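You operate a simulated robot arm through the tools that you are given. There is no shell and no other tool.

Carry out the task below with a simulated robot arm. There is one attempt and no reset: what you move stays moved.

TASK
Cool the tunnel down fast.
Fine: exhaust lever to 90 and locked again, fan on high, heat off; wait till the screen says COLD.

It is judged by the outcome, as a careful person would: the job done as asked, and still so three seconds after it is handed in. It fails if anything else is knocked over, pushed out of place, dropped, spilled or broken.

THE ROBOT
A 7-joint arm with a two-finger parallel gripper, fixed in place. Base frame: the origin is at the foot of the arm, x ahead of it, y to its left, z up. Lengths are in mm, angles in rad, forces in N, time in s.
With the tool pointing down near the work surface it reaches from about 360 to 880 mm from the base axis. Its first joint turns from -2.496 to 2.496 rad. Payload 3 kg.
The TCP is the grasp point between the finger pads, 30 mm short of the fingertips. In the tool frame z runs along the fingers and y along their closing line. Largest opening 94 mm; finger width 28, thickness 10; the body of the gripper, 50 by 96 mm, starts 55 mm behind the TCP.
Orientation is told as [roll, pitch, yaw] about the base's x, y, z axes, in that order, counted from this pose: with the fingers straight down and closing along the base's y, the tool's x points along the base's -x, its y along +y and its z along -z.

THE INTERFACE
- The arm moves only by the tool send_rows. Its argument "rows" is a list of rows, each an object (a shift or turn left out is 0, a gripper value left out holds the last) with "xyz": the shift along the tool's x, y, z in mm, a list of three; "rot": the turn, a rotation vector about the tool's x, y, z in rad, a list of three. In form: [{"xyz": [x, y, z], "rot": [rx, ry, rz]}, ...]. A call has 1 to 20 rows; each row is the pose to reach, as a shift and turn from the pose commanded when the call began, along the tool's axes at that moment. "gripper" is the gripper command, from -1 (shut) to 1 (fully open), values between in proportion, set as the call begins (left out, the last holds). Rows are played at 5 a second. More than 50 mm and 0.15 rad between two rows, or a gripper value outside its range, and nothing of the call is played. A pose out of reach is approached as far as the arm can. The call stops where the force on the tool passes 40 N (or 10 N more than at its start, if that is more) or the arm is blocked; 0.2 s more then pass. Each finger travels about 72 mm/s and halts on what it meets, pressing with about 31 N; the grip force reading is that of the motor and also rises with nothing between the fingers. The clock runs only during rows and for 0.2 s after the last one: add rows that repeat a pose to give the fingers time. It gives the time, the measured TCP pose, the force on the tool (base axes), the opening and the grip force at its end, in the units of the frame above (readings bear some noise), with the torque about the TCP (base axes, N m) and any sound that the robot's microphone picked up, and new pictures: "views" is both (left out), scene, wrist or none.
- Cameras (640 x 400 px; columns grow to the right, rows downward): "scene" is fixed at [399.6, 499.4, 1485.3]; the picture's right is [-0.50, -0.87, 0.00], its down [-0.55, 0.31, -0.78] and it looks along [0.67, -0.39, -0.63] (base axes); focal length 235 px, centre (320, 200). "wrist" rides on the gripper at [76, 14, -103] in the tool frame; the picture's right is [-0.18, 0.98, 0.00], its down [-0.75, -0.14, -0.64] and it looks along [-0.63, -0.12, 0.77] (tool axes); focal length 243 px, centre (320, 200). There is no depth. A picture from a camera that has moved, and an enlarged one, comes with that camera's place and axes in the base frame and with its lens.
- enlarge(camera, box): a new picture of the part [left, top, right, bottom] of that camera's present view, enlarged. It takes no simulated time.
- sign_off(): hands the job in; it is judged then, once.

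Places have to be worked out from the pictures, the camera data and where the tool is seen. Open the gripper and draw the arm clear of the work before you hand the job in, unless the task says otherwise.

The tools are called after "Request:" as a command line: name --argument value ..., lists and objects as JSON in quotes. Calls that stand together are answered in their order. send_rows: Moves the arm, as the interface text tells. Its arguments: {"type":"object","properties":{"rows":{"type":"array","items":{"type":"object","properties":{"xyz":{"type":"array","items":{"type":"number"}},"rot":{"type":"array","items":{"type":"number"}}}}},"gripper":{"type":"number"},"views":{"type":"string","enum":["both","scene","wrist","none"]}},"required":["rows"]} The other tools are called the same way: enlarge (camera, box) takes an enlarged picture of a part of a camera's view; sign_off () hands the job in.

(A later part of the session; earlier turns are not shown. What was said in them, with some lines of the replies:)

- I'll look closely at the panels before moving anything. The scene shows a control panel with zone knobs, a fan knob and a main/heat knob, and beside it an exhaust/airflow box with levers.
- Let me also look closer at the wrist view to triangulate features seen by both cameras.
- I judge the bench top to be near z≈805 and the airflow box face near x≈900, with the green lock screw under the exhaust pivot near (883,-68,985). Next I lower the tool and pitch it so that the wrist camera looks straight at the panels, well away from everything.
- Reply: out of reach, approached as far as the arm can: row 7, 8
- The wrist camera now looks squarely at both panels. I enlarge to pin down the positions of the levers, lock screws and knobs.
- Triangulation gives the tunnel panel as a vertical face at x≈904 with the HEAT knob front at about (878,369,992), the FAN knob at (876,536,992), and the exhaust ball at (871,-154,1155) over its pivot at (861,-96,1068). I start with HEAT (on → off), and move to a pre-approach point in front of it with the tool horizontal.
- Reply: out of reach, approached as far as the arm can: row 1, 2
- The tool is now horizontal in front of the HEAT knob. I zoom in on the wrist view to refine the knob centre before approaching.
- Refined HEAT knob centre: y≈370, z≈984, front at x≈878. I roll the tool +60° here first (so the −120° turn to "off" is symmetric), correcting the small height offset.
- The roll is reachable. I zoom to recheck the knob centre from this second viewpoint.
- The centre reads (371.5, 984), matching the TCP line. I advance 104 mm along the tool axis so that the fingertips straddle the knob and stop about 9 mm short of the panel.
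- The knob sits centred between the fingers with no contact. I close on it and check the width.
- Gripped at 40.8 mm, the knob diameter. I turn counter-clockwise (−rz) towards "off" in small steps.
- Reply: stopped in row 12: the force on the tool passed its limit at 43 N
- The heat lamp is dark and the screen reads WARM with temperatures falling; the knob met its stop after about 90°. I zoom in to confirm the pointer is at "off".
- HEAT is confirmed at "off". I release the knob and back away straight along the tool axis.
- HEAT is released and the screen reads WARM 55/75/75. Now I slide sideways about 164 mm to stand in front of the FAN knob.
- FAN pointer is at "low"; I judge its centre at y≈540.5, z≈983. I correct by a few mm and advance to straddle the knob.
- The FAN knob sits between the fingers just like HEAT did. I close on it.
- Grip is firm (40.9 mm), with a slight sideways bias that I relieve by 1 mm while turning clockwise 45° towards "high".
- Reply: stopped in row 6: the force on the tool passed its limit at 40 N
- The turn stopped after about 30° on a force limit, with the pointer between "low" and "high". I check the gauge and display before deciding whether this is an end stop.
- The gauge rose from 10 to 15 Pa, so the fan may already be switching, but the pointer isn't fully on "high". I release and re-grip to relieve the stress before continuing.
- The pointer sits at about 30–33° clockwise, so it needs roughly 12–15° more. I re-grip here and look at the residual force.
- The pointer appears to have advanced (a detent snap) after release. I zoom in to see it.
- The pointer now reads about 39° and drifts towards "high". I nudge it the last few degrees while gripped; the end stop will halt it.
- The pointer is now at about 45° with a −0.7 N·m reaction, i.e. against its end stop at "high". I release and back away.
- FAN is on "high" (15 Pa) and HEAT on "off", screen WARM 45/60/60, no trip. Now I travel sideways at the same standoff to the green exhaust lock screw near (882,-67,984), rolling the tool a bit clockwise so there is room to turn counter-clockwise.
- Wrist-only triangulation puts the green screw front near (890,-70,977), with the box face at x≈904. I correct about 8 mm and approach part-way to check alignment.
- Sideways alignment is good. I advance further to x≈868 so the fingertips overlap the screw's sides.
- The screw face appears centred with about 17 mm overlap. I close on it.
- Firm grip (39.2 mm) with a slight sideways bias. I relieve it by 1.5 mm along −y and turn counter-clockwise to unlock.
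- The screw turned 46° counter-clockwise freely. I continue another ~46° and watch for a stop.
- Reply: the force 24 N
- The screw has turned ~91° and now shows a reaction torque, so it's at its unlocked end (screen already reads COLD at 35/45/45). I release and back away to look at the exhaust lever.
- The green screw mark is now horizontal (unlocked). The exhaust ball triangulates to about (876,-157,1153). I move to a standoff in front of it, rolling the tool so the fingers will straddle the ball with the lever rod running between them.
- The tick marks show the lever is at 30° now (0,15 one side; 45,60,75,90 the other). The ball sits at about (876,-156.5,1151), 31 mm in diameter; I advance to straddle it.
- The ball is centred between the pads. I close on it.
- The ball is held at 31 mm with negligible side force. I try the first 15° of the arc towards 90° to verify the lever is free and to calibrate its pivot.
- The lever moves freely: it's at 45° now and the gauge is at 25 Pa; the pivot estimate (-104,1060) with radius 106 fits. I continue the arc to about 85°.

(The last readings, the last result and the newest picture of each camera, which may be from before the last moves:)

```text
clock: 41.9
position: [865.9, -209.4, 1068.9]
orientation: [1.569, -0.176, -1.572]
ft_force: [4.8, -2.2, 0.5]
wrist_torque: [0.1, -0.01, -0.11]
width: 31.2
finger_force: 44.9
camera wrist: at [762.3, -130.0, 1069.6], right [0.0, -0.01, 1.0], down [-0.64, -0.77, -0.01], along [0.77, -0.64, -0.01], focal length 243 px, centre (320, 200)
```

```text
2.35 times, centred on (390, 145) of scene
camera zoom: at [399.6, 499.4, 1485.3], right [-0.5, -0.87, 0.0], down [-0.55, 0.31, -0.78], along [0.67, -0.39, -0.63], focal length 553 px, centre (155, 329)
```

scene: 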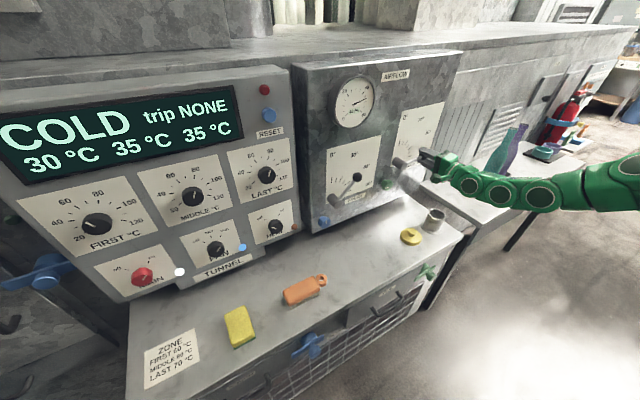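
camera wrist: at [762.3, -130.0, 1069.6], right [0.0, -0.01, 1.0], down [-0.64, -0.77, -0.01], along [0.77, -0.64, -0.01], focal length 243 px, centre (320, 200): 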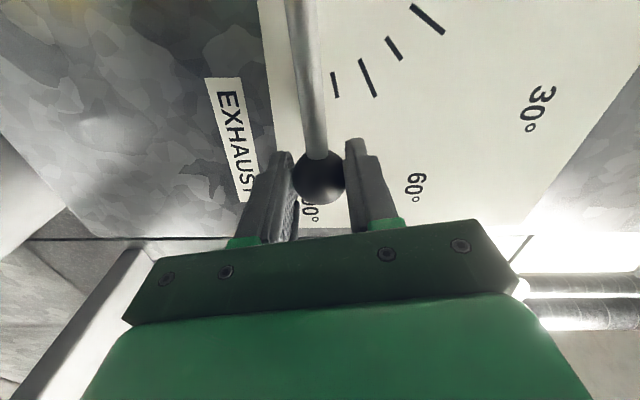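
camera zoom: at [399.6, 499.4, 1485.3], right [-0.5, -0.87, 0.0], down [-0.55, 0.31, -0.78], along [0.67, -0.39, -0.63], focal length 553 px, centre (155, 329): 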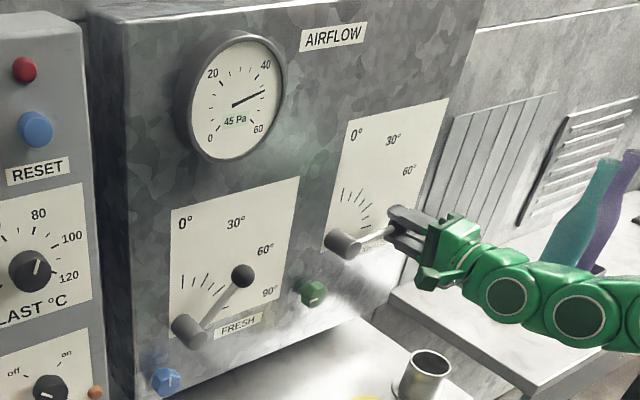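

The lever is at roughly 85° (45 Pa). I move it the last 5° and watch for a stop.

Request:
send_rows --rows '[{"xyz": [0.3, -3, 0], "rot": [0, 0, 0.015]}, {"xyz": [0.7, -6, 0], "rot": [0, 0, 0.03]}, {"xyz": [1.2, -9, 0], "rot": [0, 0, 0.05]}, {"xyz": [1.2, -9, 0], "rot": [0, 0, 0.05]}]'

Request:
enlarge --camera "wrist" --box '[120, 0, 440, 240]'

Request:
enlarge --camera "scene" --box '[380, 90, 460, 190]'

```text
clock: 42.9
position: [865.4, -208.4, 1061.3]
orientation: [1.573, -0.124, -1.57]
ft_force: [-9.2, 3.3, 5.4]
wrist_torque: [0.54, -0.24, -0.15]
width: 30.9
finger_force: 45.1
camera wrist: at [762.4, -130.7, 1065.6], right [0.0, -0.06, 1.0], down [-0.64, -0.77, -0.05], along [0.77, -0.64, -0.04], focal length 243 px, centre (320, 200)
```

scene: 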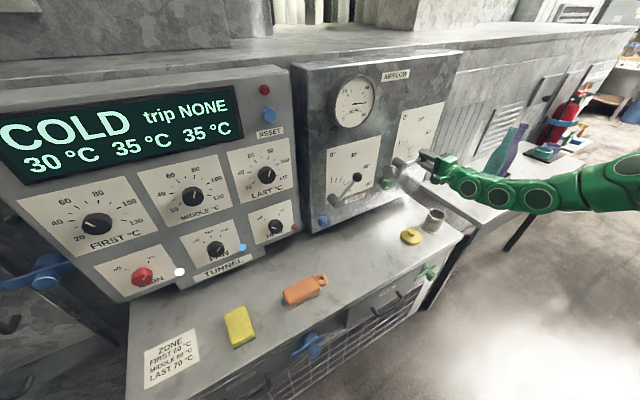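
wrist: 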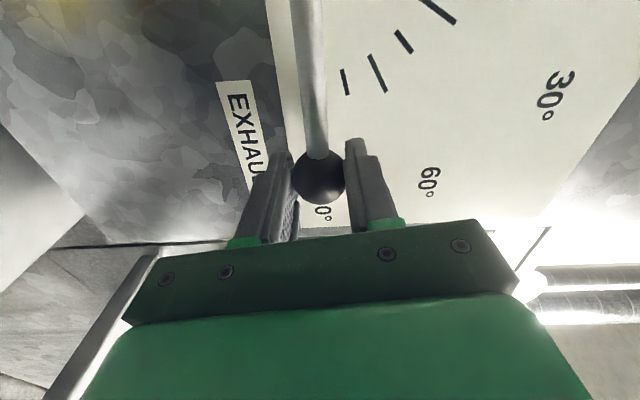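

```text
1.67 times, centred on (280, 120) of wrist
camera zoom: at [762.4, -130.7, 1065.6], right [0.0, -0.06, 1.0], down [-0.64, -0.77, -0.05], along [0.77, -0.64, -0.04], focal length 404 px, centre (387, 333)
```

zoom: 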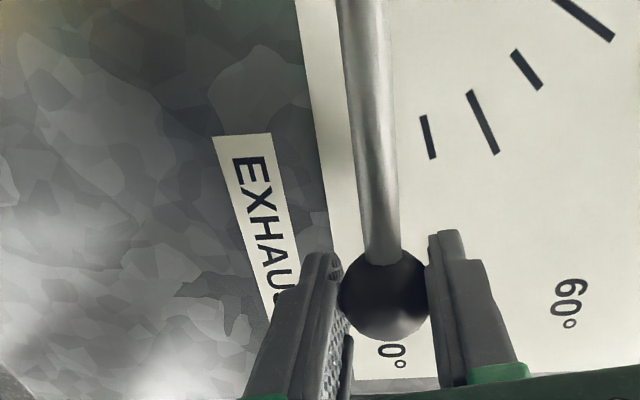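

```text
4.00 times, centred on (420, 140) of scene
camera zoom: at [399.6, 499.4, 1485.3], right [-0.5, -0.87, 0.0], down [-0.55, 0.31, -0.78], along [0.67, -0.39, -0.63], focal length 940 px, centre (-80, 440)
```

zoom: 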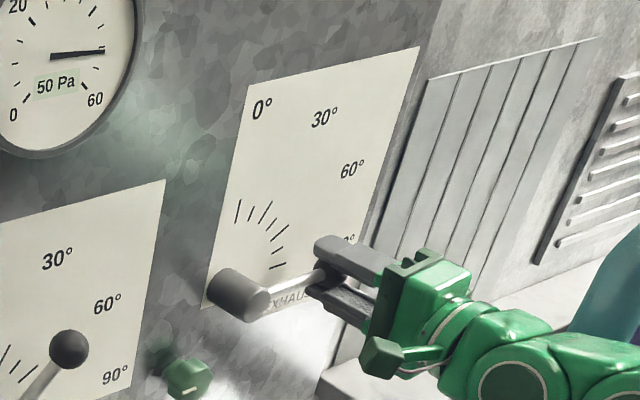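

The rod now looks parallel to the plate's bottom edge (≈89–90°) and the gauge reads 50 Pa. I press 3 mm further to feel whether a hard stop is there.

Request:
send_rows --rows '[{"xyz": [0, -1.5, 0]}, {"xyz": [0, -3, 0]}, {"xyz": [0, -3, 0]}]'

Request:
enlarge --camera "wrist" --box '[120, 0, 440, 240]'

Request:
enlarge --camera "scene" --box '[380, 90, 460, 190]'

```text
clock: 43.7
position: [865.1, -209.1, 1059.8]
orientation: [1.575, -0.127, -1.57]
ft_force: [-2.8, 3.3, 19.0]
wrist_torque: [0.35, -0.16, 0.13]
width: 31.2
finger_force: 44.9
camera wrist: at [762.4, -130.9, 1063.6], right [0.0, -0.06, 1.0], down [-0.64, -0.77, -0.05], along [0.77, -0.64, -0.03], focal length 243 px, centre (320, 200)
```

scene: 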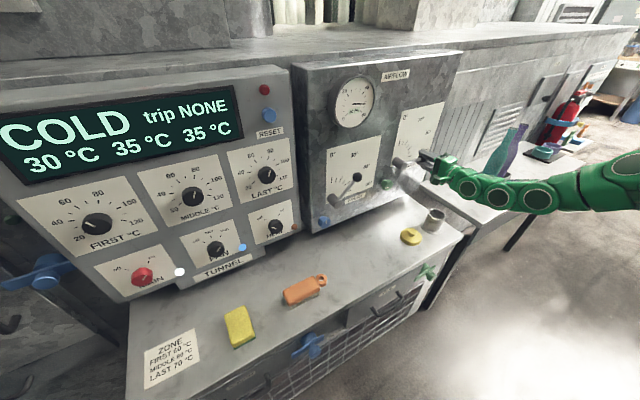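
wrist: 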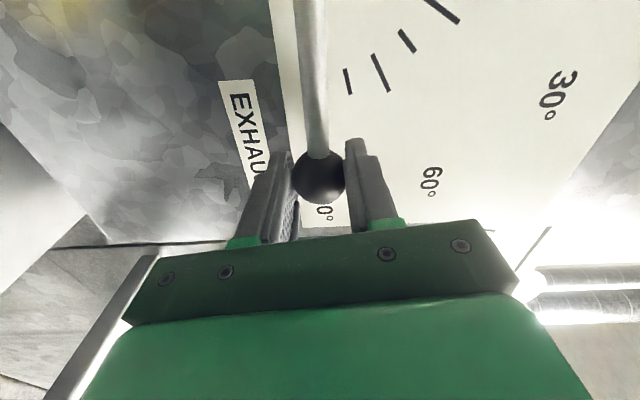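

```text
1.67 times, centred on (280, 120) of wrist
camera zoom: at [762.4, -130.9, 1063.6], right [0.0, -0.06, 1.0], down [-0.64, -0.77, -0.05], along [0.77, -0.64, -0.03], focal length 404 px, centre (387, 333)
```

zoom: 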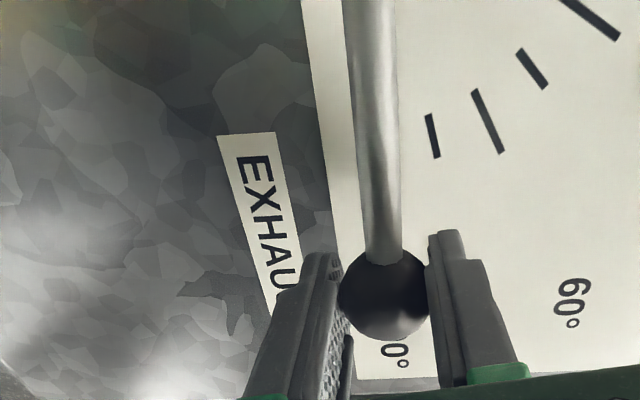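

```text
4.00 times, centred on (420, 140) of scene
camera zoom: at [399.6, 499.4, 1485.3], right [-0.5, -0.87, 0.0], down [-0.55, 0.31, -0.78], along [0.67, -0.39, -0.63], focal length 940 px, centre (-80, 440)
```

zoom: 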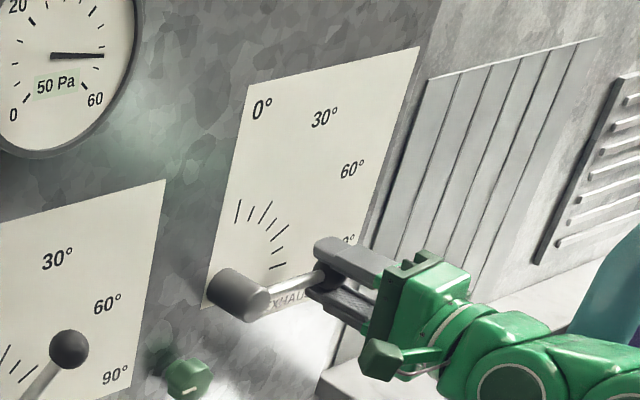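

A hard stop is felt (19 N, only ~1 mm motion), so the lever is at 90°. I release and retreat, then check that the lever stays.

Request:
send_rows --rows '[{"xyz": [0, 0, 0]}, {"xyz": [0, 0, 0]}, {"xyz": [0, 0, 0]}, {"xyz": [0, 1.5, -30]}, {"xyz": [0, 1.5, -65]}, {"xyz": [0, 1.5, -100]}, {"xyz": [0, 1.5, -100]}]' --gripper 0.6

Request:
enlarge --camera "scene" --box '[340, 60, 460, 210]'

Request:
enlarge --camera "wrist" --box '[180, 0, 460, 200]'

```text
clock: 45.3
position: [765.5, -209.5, 1058.6]
orientation: [1.571, -0.125, -1.571]
ft_force: [0.3, 0.9, 0.4]
wrist_torque: [0.03, 0.0, -0.02]
width: 75.2
finger_force: 0.1
camera wrist: at [661.9, -130.0, 1063.6], right [0.0, -0.06, 1.0], down [-0.64, -0.76, -0.05], along [0.77, -0.64, -0.04], focal length 243 px, centre (320, 200)
```

scene: 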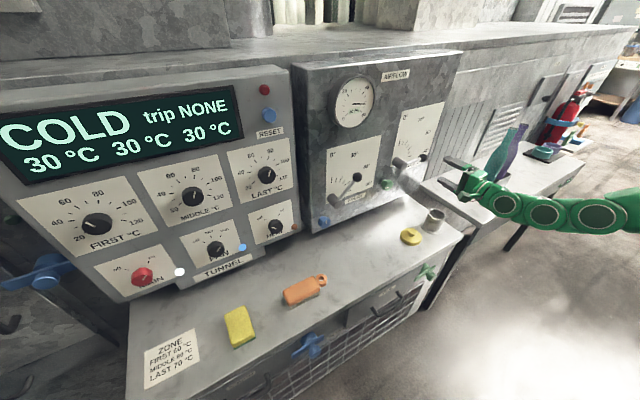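
wrist: 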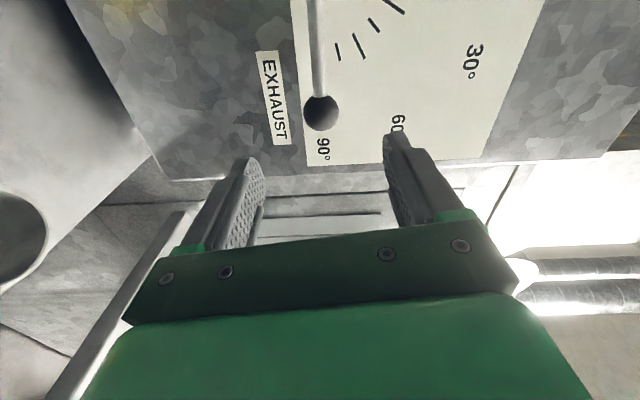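

```text
2.67 times, centred on (400, 135) of scene
camera zoom: at [399.6, 499.4, 1485.3], right [-0.5, -0.87, 0.0], down [-0.55, 0.31, -0.78], along [0.67, -0.39, -0.63], focal length 627 px, centre (107, 373)
```

zoom: 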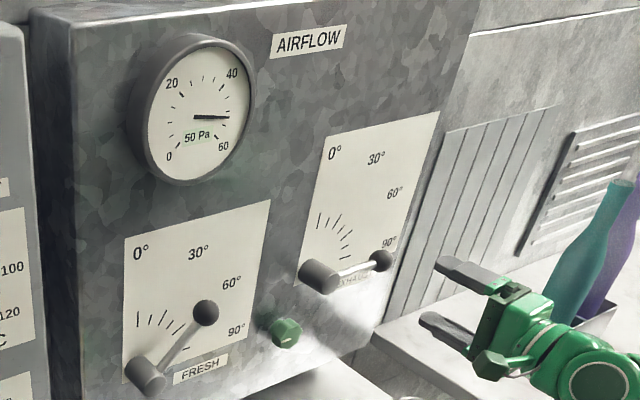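

```text
2.00 times, centred on (320, 100) of wrist
camera zoom: at [661.9, -130.0, 1063.6], right [0.0, -0.06, 1.0], down [-0.64, -0.76, -0.05], along [0.77, -0.64, -0.04], focal length 485 px, centre (320, 400)
```

zoom: 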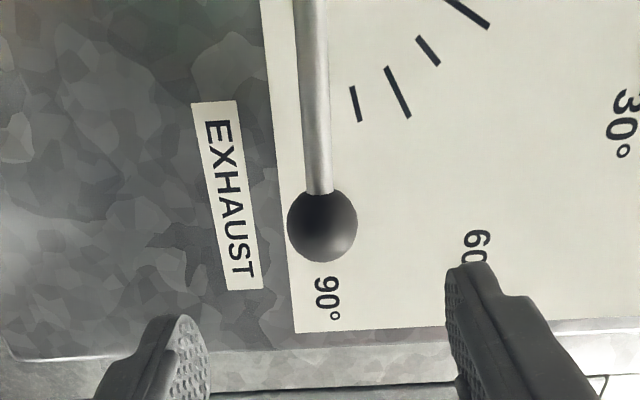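

The exhaust lever stays on the 90° mark and the gauge reads 50 Pa. Now I return to the green screw (−70.3, 978.5), rolling back to the counter-clockwise side so I can turn it 90° clockwise to lock.

Request:
send_rows --rows '[{"xyz": [9.3, -3.9, 0], "rot": [0, 0, -0.14]}, {"xyz": [18.5, -7.8, 0], "rot": [0, 0, -0.28]}, {"xyz": [27.8, -11.7, 0], "rot": [0, 0, -0.42]}, {"xyz": [37, -15.6, 0], "rot": [0, 0, -0.56]}, {"xyz": [46.3, -19.4, 0], "rot": [0, 0, -0.7]}, {"xyz": [55.5, -23.3, 0], "rot": [0, 0, -0.84]}, {"xyz": [64.8, -27.2, 0], "rot": [0, 0, -0.98]}, {"xyz": [74, -31.1, 0], "rot": [0, 0, -1.12]}, {"xyz": [83.3, -35, 0], "rot": [0, 0, -1.26]}, {"xyz": [92.6, -38.9, 0], "rot": [0, 0, -1.4]}, {"xyz": [101.8, -42.8, 0], "rot": [0, 0, -1.54]}, {"xyz": [111, -46.7, 0], "rot": [0, 0, -1.68]}, {"xyz": [120.3, -50.5, 0], "rot": [0, 0, -1.82]}, {"xyz": [129.6, -54.4, 0], "rot": [0, 0, -1.96]}, {"xyz": [138.8, -58.3, 0], "rot": [0, 0, -2.1]}, {"xyz": [148.1, -62.2, 0], "rot": [0, 0, -2.24]}, {"xyz": [148.1, -62.2, 0], "rot": [0, 0, -2.24]}]'

Request:
enlarge --camera "wrist" --box '[220, 20, 420, 180]'

```text
clock: 48.9
position: [764.9, -69.5, 978.0]
orientation: [-1.573, -0.776, 1.57]
ft_force: [-0.3, -0.3, -0.7]
wrist_torque: [0.0, 0.01, 0.02]
width: 75.2
finger_force: 0.0
camera wrist: at [662.4, -113.3, 915.3], right [0.0, 0.82, -0.57], down [-0.64, 0.44, 0.63], along [0.77, 0.37, 0.53], focal length 243 px, centre (320, 200)
```

scene: 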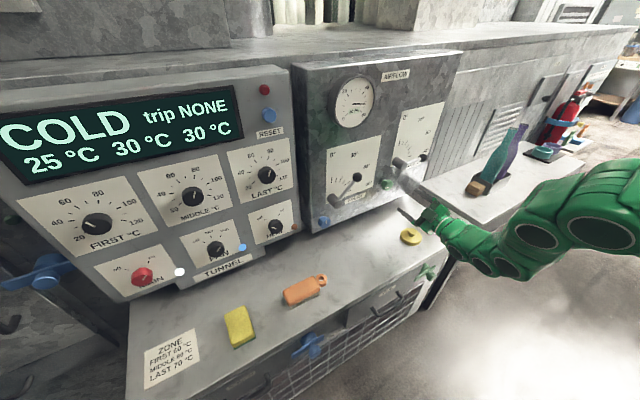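
wrist: 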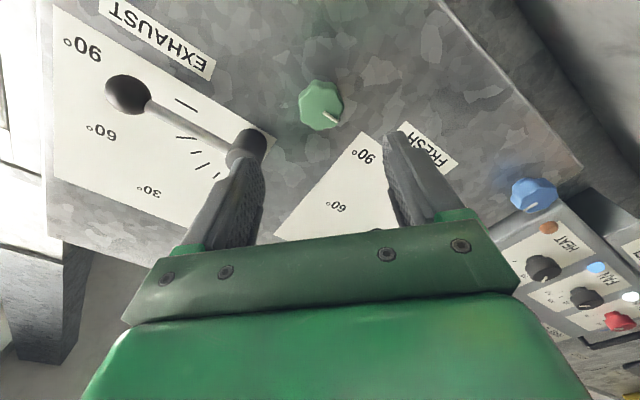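

```text
2.50 times, centred on (320, 100) of wrist
camera zoom: at [662.4, -113.3, 915.3], right [0.0, 0.82, -0.57], down [-0.64, 0.44, 0.63], along [0.77, 0.37, 0.53], focal length 606 px, centre (320, 450)
```

zoom: 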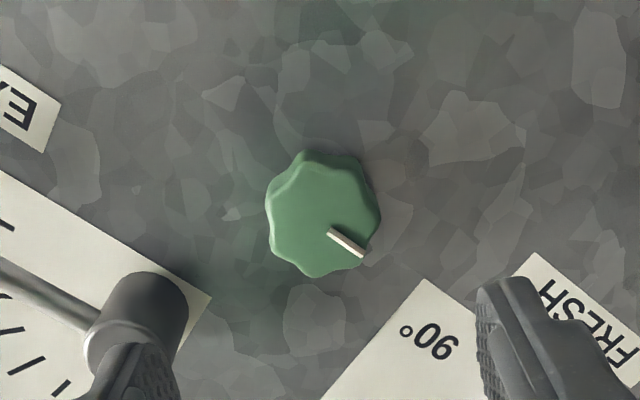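

The screw's mark still points left (unlocked) and is well aligned. I narrow the opening a little and advance to straddle it.

Request:
send_rows --rows '[{"xyz": [0, 0.7, 5]}, {"xyz": [0, 0.7, 35]}, {"xyz": [0, 0.7, 65]}, {"xyz": [0, 0.7, 88]}, {"xyz": [0, 0.7, 103]}, {"xyz": [0, 0.7, 103]}]' --gripper 0.4

Request:
enlarge --camera "wrist" --box '[220, 80, 420, 240]'

```text
clock: 50.3
position: [867.4, -70.4, 980.0]
orientation: [-1.573, -0.775, 1.572]
ft_force: [0.2, 0.8, 0.7]
wrist_torque: [-0.01, -0.01, -0.01]
width: 65.9
finger_force: 0.0
camera wrist: at [765.8, -112.1, 915.0], right [0.0, 0.82, -0.57], down [-0.64, 0.44, 0.63], along [0.77, 0.37, 0.53], focal length 243 px, centre (320, 200)
```

scene: 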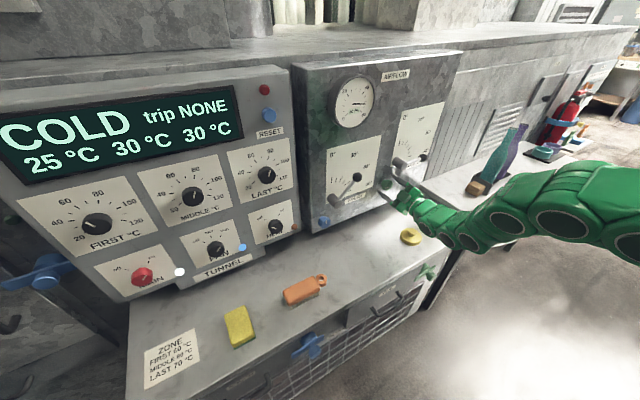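
wrist: 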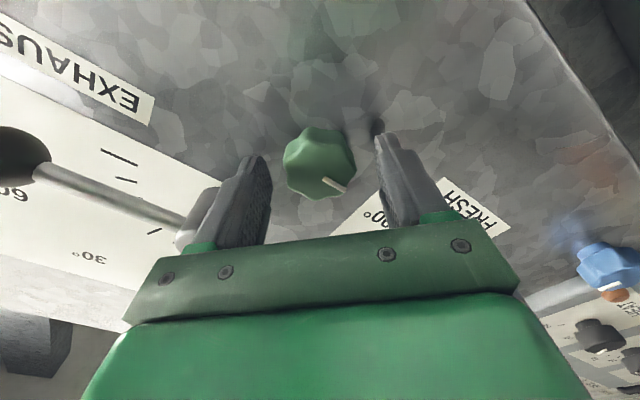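

```text
2.50 times, centred on (320, 160) of wrist
camera zoom: at [765.8, -112.1, 915.0], right [0.0, 0.82, -0.57], down [-0.64, 0.44, 0.63], along [0.77, 0.37, 0.53], focal length 606 px, centre (320, 300)
```

zoom: 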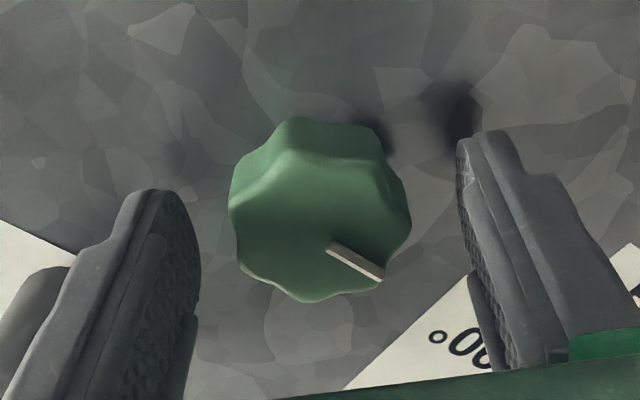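

The screw sits centred between the pads. I close on it.

Request:
send_rows --rows '[{"xyz": [0, 0, 0]}, {"xyz": [0, 0, 0]}, {"xyz": [0, 0, 0]}, {"xyz": [0, 0, 0]}]' --gripper -1 --views "wrist"

```text
clock: 51.3
position: [869.8, -70.2, 979.0]
orientation: [-1.572, -0.778, 1.573]
ft_force: [7.1, -4.7, 3.6]
wrist_torque: [0.0, -0.06, -0.13]
width: 39.3
finger_force: 45.4
camera wrist: at [765.7, -112.3, 914.9], right [0.0, 0.82, -0.57], down [-0.64, 0.44, 0.63], along [0.77, 0.37, 0.53], focal length 243 px, centre (320, 200)
```

wrist: 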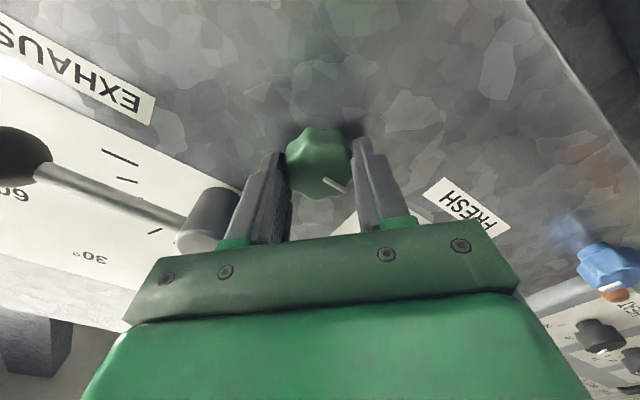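

Good grip with little side load. I turn clockwise 90° in small steps to lock.

Request:
send_rows --rows '[{"rot": [0, 0, 0.1]}, {"rot": [0, 0, 0.2]}, {"rot": [0, 0, 0.3]}, {"rot": [0, 0, 0.4]}, {"rot": [0, 0, 0.5]}, {"rot": [0, 0, 0.6]}, {"rot": [0, 0, 0.7]}, {"rot": [0, 0, 0.8]}, {"rot": [0, 0, 0.9]}, {"rot": [0, 0, 1.0]}, {"rot": [0, 0, 1.1]}, {"rot": [0, 0, 1.2]}, {"rot": [0, 0, 1.3]}, {"rot": [0, 0, 1.4]}, {"rot": [0, 0, 1.5]}, {"rot": [0, 0, 1.58]}, {"rot": [0, 0, 1.58]}]'

Request:
enlarge --camera "wrist" --box '[220, 80, 420, 240]'

```text
clock: 54.9
position: [868.9, -70.5, 979.4]
orientation: [1.573, -0.785, -1.57]
ft_force: [-17.2, -11.5, 2.4]
wrist_torque: [-0.43, -0.04, -0.46]
width: 39.2
finger_force: 45.0
camera wrist: at [765.6, -5.1, 934.8], right [0.0, 0.56, 0.83], down [-0.64, -0.63, 0.43], along [0.77, -0.53, 0.36], focal length 243 px, centre (320, 200)
```

scene: 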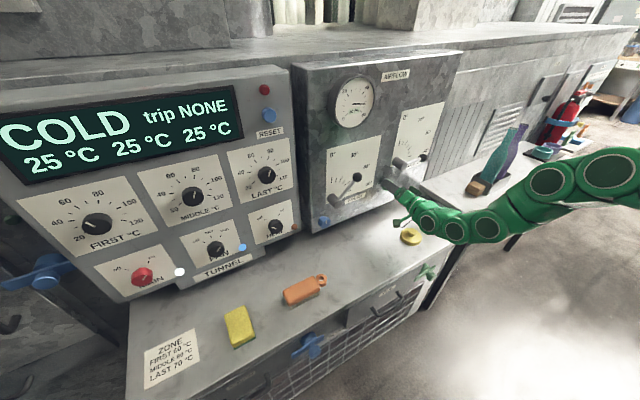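
wrist: 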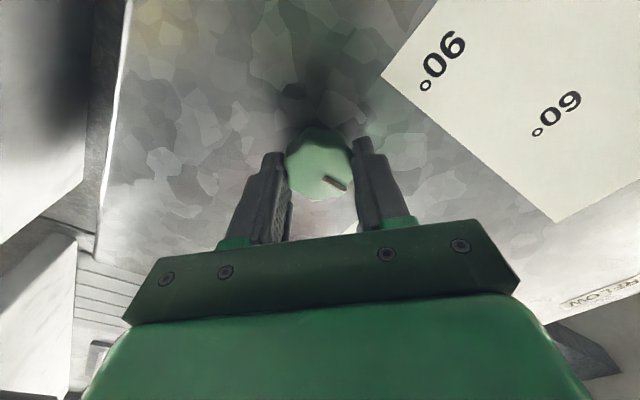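

```text
2.50 times, centred on (320, 160) of wrist
camera zoom: at [765.6, -5.1, 934.8], right [0.0, 0.56, 0.83], down [-0.64, -0.63, 0.43], along [0.77, -0.53, 0.36], focal length 606 px, centre (320, 300)
```

zoom: 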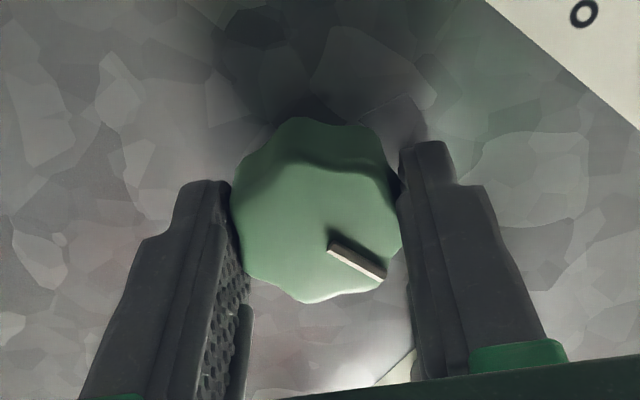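

The mark is back where it was when locked and the reaction torque (−0.43 N·m) shows the stop. I give a tiny extra nudge to seat it, then release and back away.

Request:
send_rows --rows '[{"rot": [0, 0, 0.03]}, {"rot": [0, 0, 0.05]}, {"rot": [0, 0, 0.05]}]' --views "none"

Request:
send_rows --rows '[{"xyz": [0, 0, 0]}, {"xyz": [0, 0, 0]}, {"xyz": [0, 0, 0]}, {"xyz": [0, 0, -30]}, {"xyz": [0, 0, -65]}, {"xyz": [0, 0, -100]}, {"xyz": [0, 0, -140]}, {"xyz": [0, 0, -140]}]' --gripper 0.5

Request:
enlarge --camera "wrist" --box '[220, 0, 420, 160]'

Request:
enlarge --camera "scene" --box '[320, 60, 460, 230]'

Request:
enlarge --camera "scene" --box '[0, 60, 310, 300]'

```text
clock: 55.7
position: [869.5, -71.0, 978.4]
orientation: [1.57, -0.735, -1.572]
ft_force: [-2.5, -8.4, -5.4]
wrist_torque: [-0.97, 0.12, -0.27]
width: 39.3
finger_force: 45.4
```

```text
clock: 57.5
position: [739.7, -71.7, 977.9]
orientation: [1.573, -0.735, -1.573]
ft_force: [-0.3, 0.5, 1.0]
wrist_torque: [-0.02, 0.0, -0.01]
width: 70.4
finger_force: 0.1
out of reach, approached as far as the arm can: row 7, 8
camera wrist: at [635.2, -2.9, 938.0], right [0.0, 0.52, 0.85], down [-0.64, -0.65, 0.4], along [0.77, -0.55, 0.34], focal length 243 px, centre (320, 200)
```

scene: 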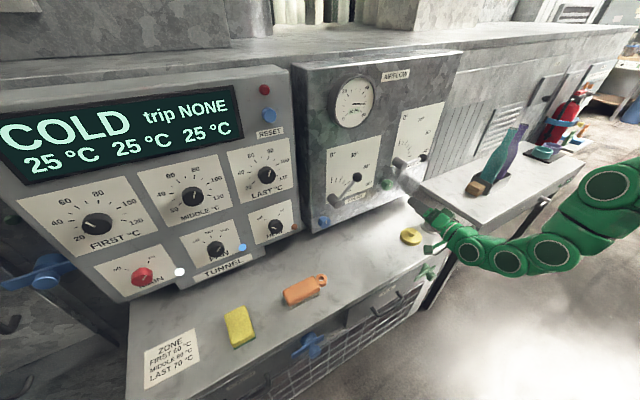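
wrist: 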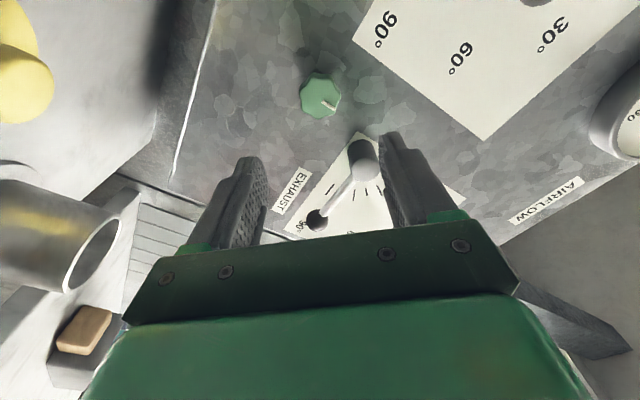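

```text
2.50 times, centred on (320, 80) of wrist
camera zoom: at [635.2, -2.9, 938.0], right [0.0, 0.52, 0.85], down [-0.64, -0.65, 0.4], along [0.77, -0.55, 0.34], focal length 606 px, centre (320, 500)
```

zoom: 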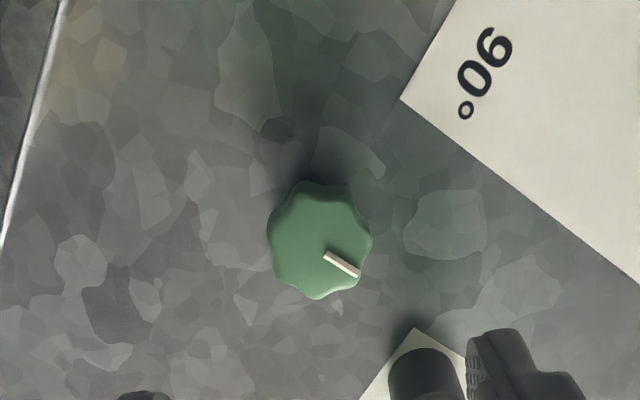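

```text
2.35 times, centred on (390, 145) of scene
camera zoom: at [399.6, 499.4, 1485.3], right [-0.5, -0.87, 0.0], down [-0.55, 0.31, -0.78], along [0.67, -0.39, -0.63], focal length 553 px, centre (155, 329)
```

zoom: 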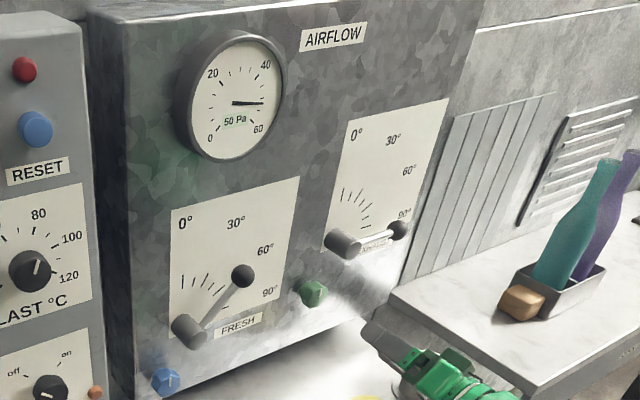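

```text
1.67 times, centred on (155, 180) of scene
camera zoom: at [399.6, 499.4, 1485.3], right [-0.5, -0.87, 0.0], down [-0.55, 0.31, -0.78], along [0.67, -0.39, -0.63], focal length 392 px, centre (595, 233)
```

zoom: 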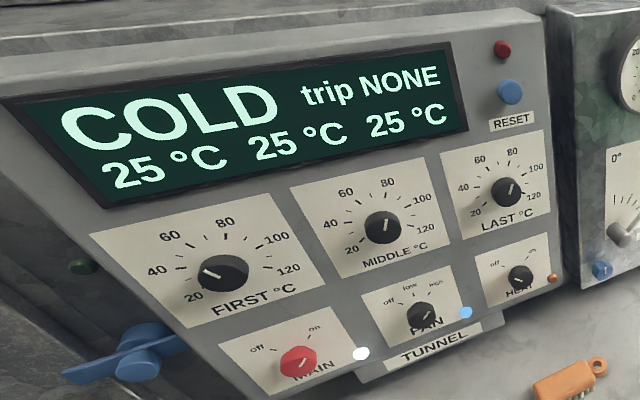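

Screen shows COLD 25/25/25, trip NONE, lever on 90°, gauge 50 Pa. I compare the green lock mark with the blue one (untouched, locked) to be certain it's fully locked.

Request:
enlarge --camera "scene" --box '[360, 160, 410, 200]'

Request:
enlarge --camera "scene" --box '[300, 205, 350, 240]'

Request:
enlarge --camera "scene" --box '[170, 190, 310, 290]'

Request:
enlarge --camera "scene" --box '[380, 90, 450, 190]'

```text
10.00 times, centred on (385, 180) of scene
camera zoom: at [399.6, 499.4, 1485.3], right [-0.5, -0.87, 0.0], down [-0.55, 0.31, -0.78], along [0.67, -0.39, -0.63], focal length 2351 px, centre (-330, 400)
```

zoom: 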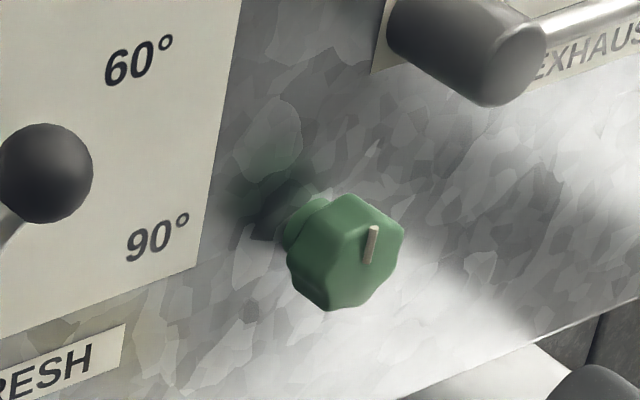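

```text
11.43 times, centred on (325, 222) of scene
camera zoom: at [399.6, 499.4, 1485.3], right [-0.5, -0.87, 0.0], down [-0.55, 0.31, -0.78], along [0.67, -0.39, -0.63], focal length 2686 px, centre (263, -57)
```

zoom: 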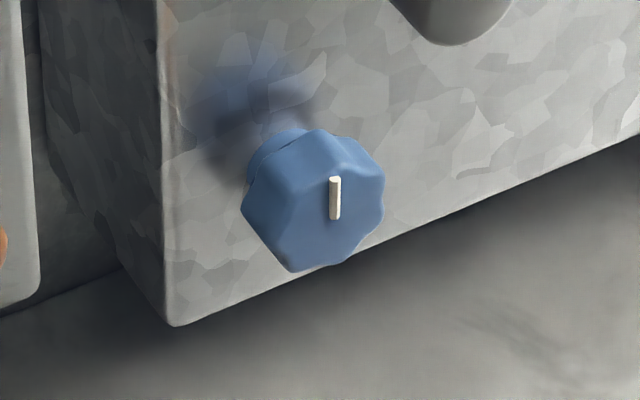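

```text
4.00 times, centred on (240, 240) of scene
camera zoom: at [399.6, 499.4, 1485.3], right [-0.5, -0.87, 0.0], down [-0.55, 0.31, -0.78], along [0.67, -0.39, -0.63], focal length 940 px, centre (640, 40)
```

zoom: 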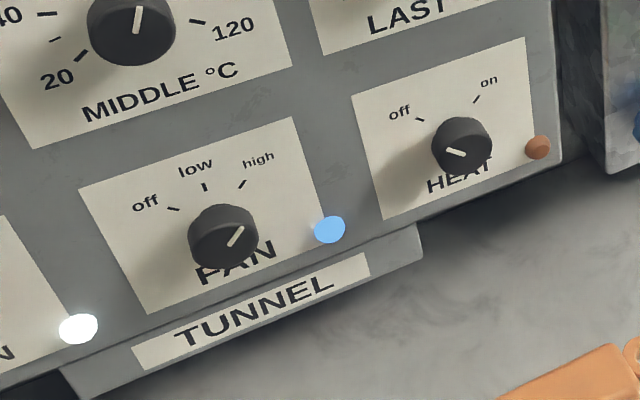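

```text
4.00 times, centred on (415, 140) of scene
camera zoom: at [399.6, 499.4, 1485.3], right [-0.5, -0.87, 0.0], down [-0.55, 0.31, -0.78], along [0.67, -0.39, -0.63], focal length 940 px, centre (-60, 440)
```

zoom: 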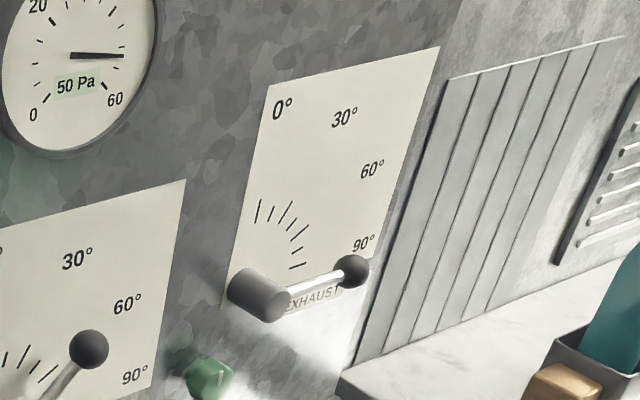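

All settings are confirmed: HEAT off, FAN high, exhaust at 90° with the lock mark upright like its untouched twin, screen COLD. I draw the arm further clear with the gripper open, unrolling it away from the panels.

Request:
send_rows --rows '[{"xyz": [-13, 15, 0], "rot": [0, 0, -0.14]}, {"xyz": [-27, 30, 0], "rot": [0, 0, -0.28]}, {"xyz": [-40, 45, 0], "rot": [0, 0, -0.42]}, {"xyz": [-54, 59, 0], "rot": [0, 0, -0.56]}, {"xyz": [-67, 74, 0], "rot": [0, 0, -0.7]}, {"xyz": [-80, 89, 0], "rot": [0, 0, -0.836]}, {"xyz": [-80, 89, 0], "rot": [0, 0, -0.836]}]' --gripper 1 --views "none"

Request:
send_rows --rows '[{"xyz": [0, 0, -20], "rot": [0, 0.12, 0]}, {"xyz": [0, 0, -40], "rot": [0, 0.24, 0]}, {"xyz": [0, 0, -60], "rot": [0, 0.36, 0]}, {"xyz": [0, 0, -80], "rot": [0, 0.48, 0]}, {"xyz": [0, 0, -100], "rot": [0, 0.6, 0]}, {"xyz": [0, 0, -120], "rot": [0, 0.7, 0]}, {"xyz": [0, 0, -120], "rot": [0, 0.7, 0]}]'

Request:
enlarge --camera "scene" --box '[0, 60, 460, 340]'

```text
clock: 59.1
position: [739.5, -69.1, 1097.4]
orientation: [-1.888, -1.568, 1.888]
ft_force: [0.1, 0.6, -0.4]
wrist_torque: [0.02, 0.01, -0.02]
width: 94.2
finger_force: 0.0
```

```text
clock: 60.7
position: [619.5, -70.4, 1098.3]
orientation: [-0.003, -0.87, 0.002]
ft_force: [-0.6, 0.3, 0.2]
wrist_torque: [-0.03, 0.01, 0.02]
width: 93.9
finger_force: 0.1
camera wrist: at [490.9, -53.9, 1106.0], right [0.12, 0.98, 0.14], down [-0.01, -0.14, 0.99], along [0.99, -0.12, -0.01], focal length 243 px, centre (320, 200)
```

scene: 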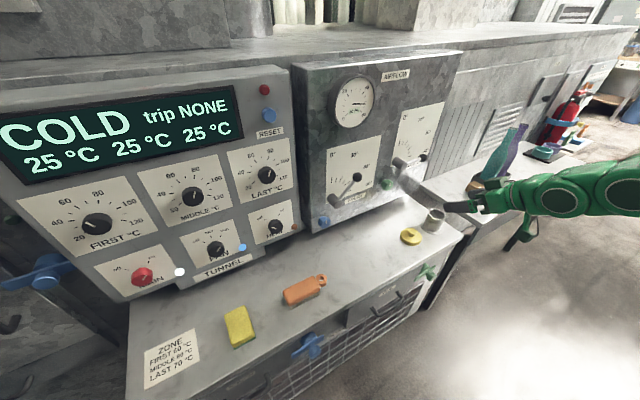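
wrist: 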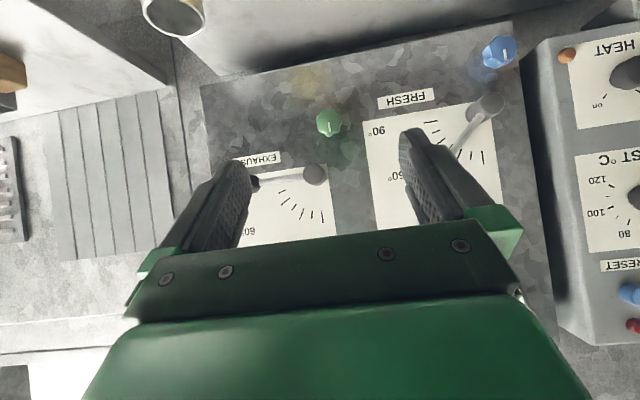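

```text
1.39 times, centred on (230, 200) of scene
camera zoom: at [399.6, 499.4, 1485.3], right [-0.5, -0.87, 0.0], down [-0.55, 0.31, -0.78], along [0.67, -0.39, -0.63], focal length 327 px, centre (445, 200)
```

zoom: 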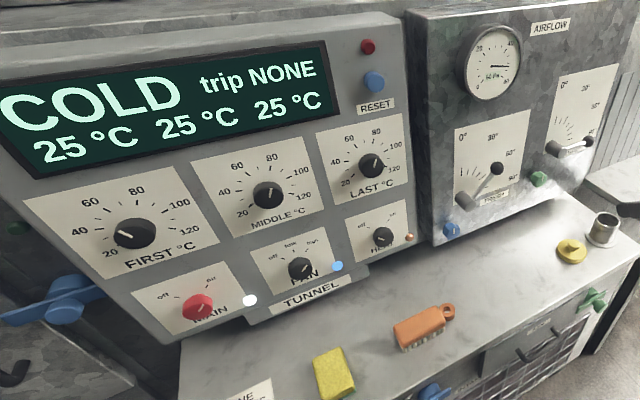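

The arm is clear with the gripper open. The screen reads COLD at 25/25/25 °C with trip NONE. HEAT is off, FAN is on high, the exhaust lever is at 90° with its lock mark upright, and nothing else has moved. I hand the job in.

Request:
sign_off

```text
The job is handed in.
```

The tunnel is cooled down and the job is handed in. The screen reads COLD, with all three zones at 25 °C and no trip.

- **Heat:** the knob is on off and its lamp is out.
- **Fan:** the knob is on high, against its end stop.
- **Exhaust:** the lever is on the 90° mark, against its stop. The green lock screw is turned back to its locked position, with its mark upright as it was at the start.
- **Airflow:** the gauge now reads 50 Pa, up from 10 Pa.

The screen first showed COLD before I moved the exhaust lever; I still set the lever to 90 and locked it as you asked. Nothing else was touched, and the arm is clear with the gripper open.
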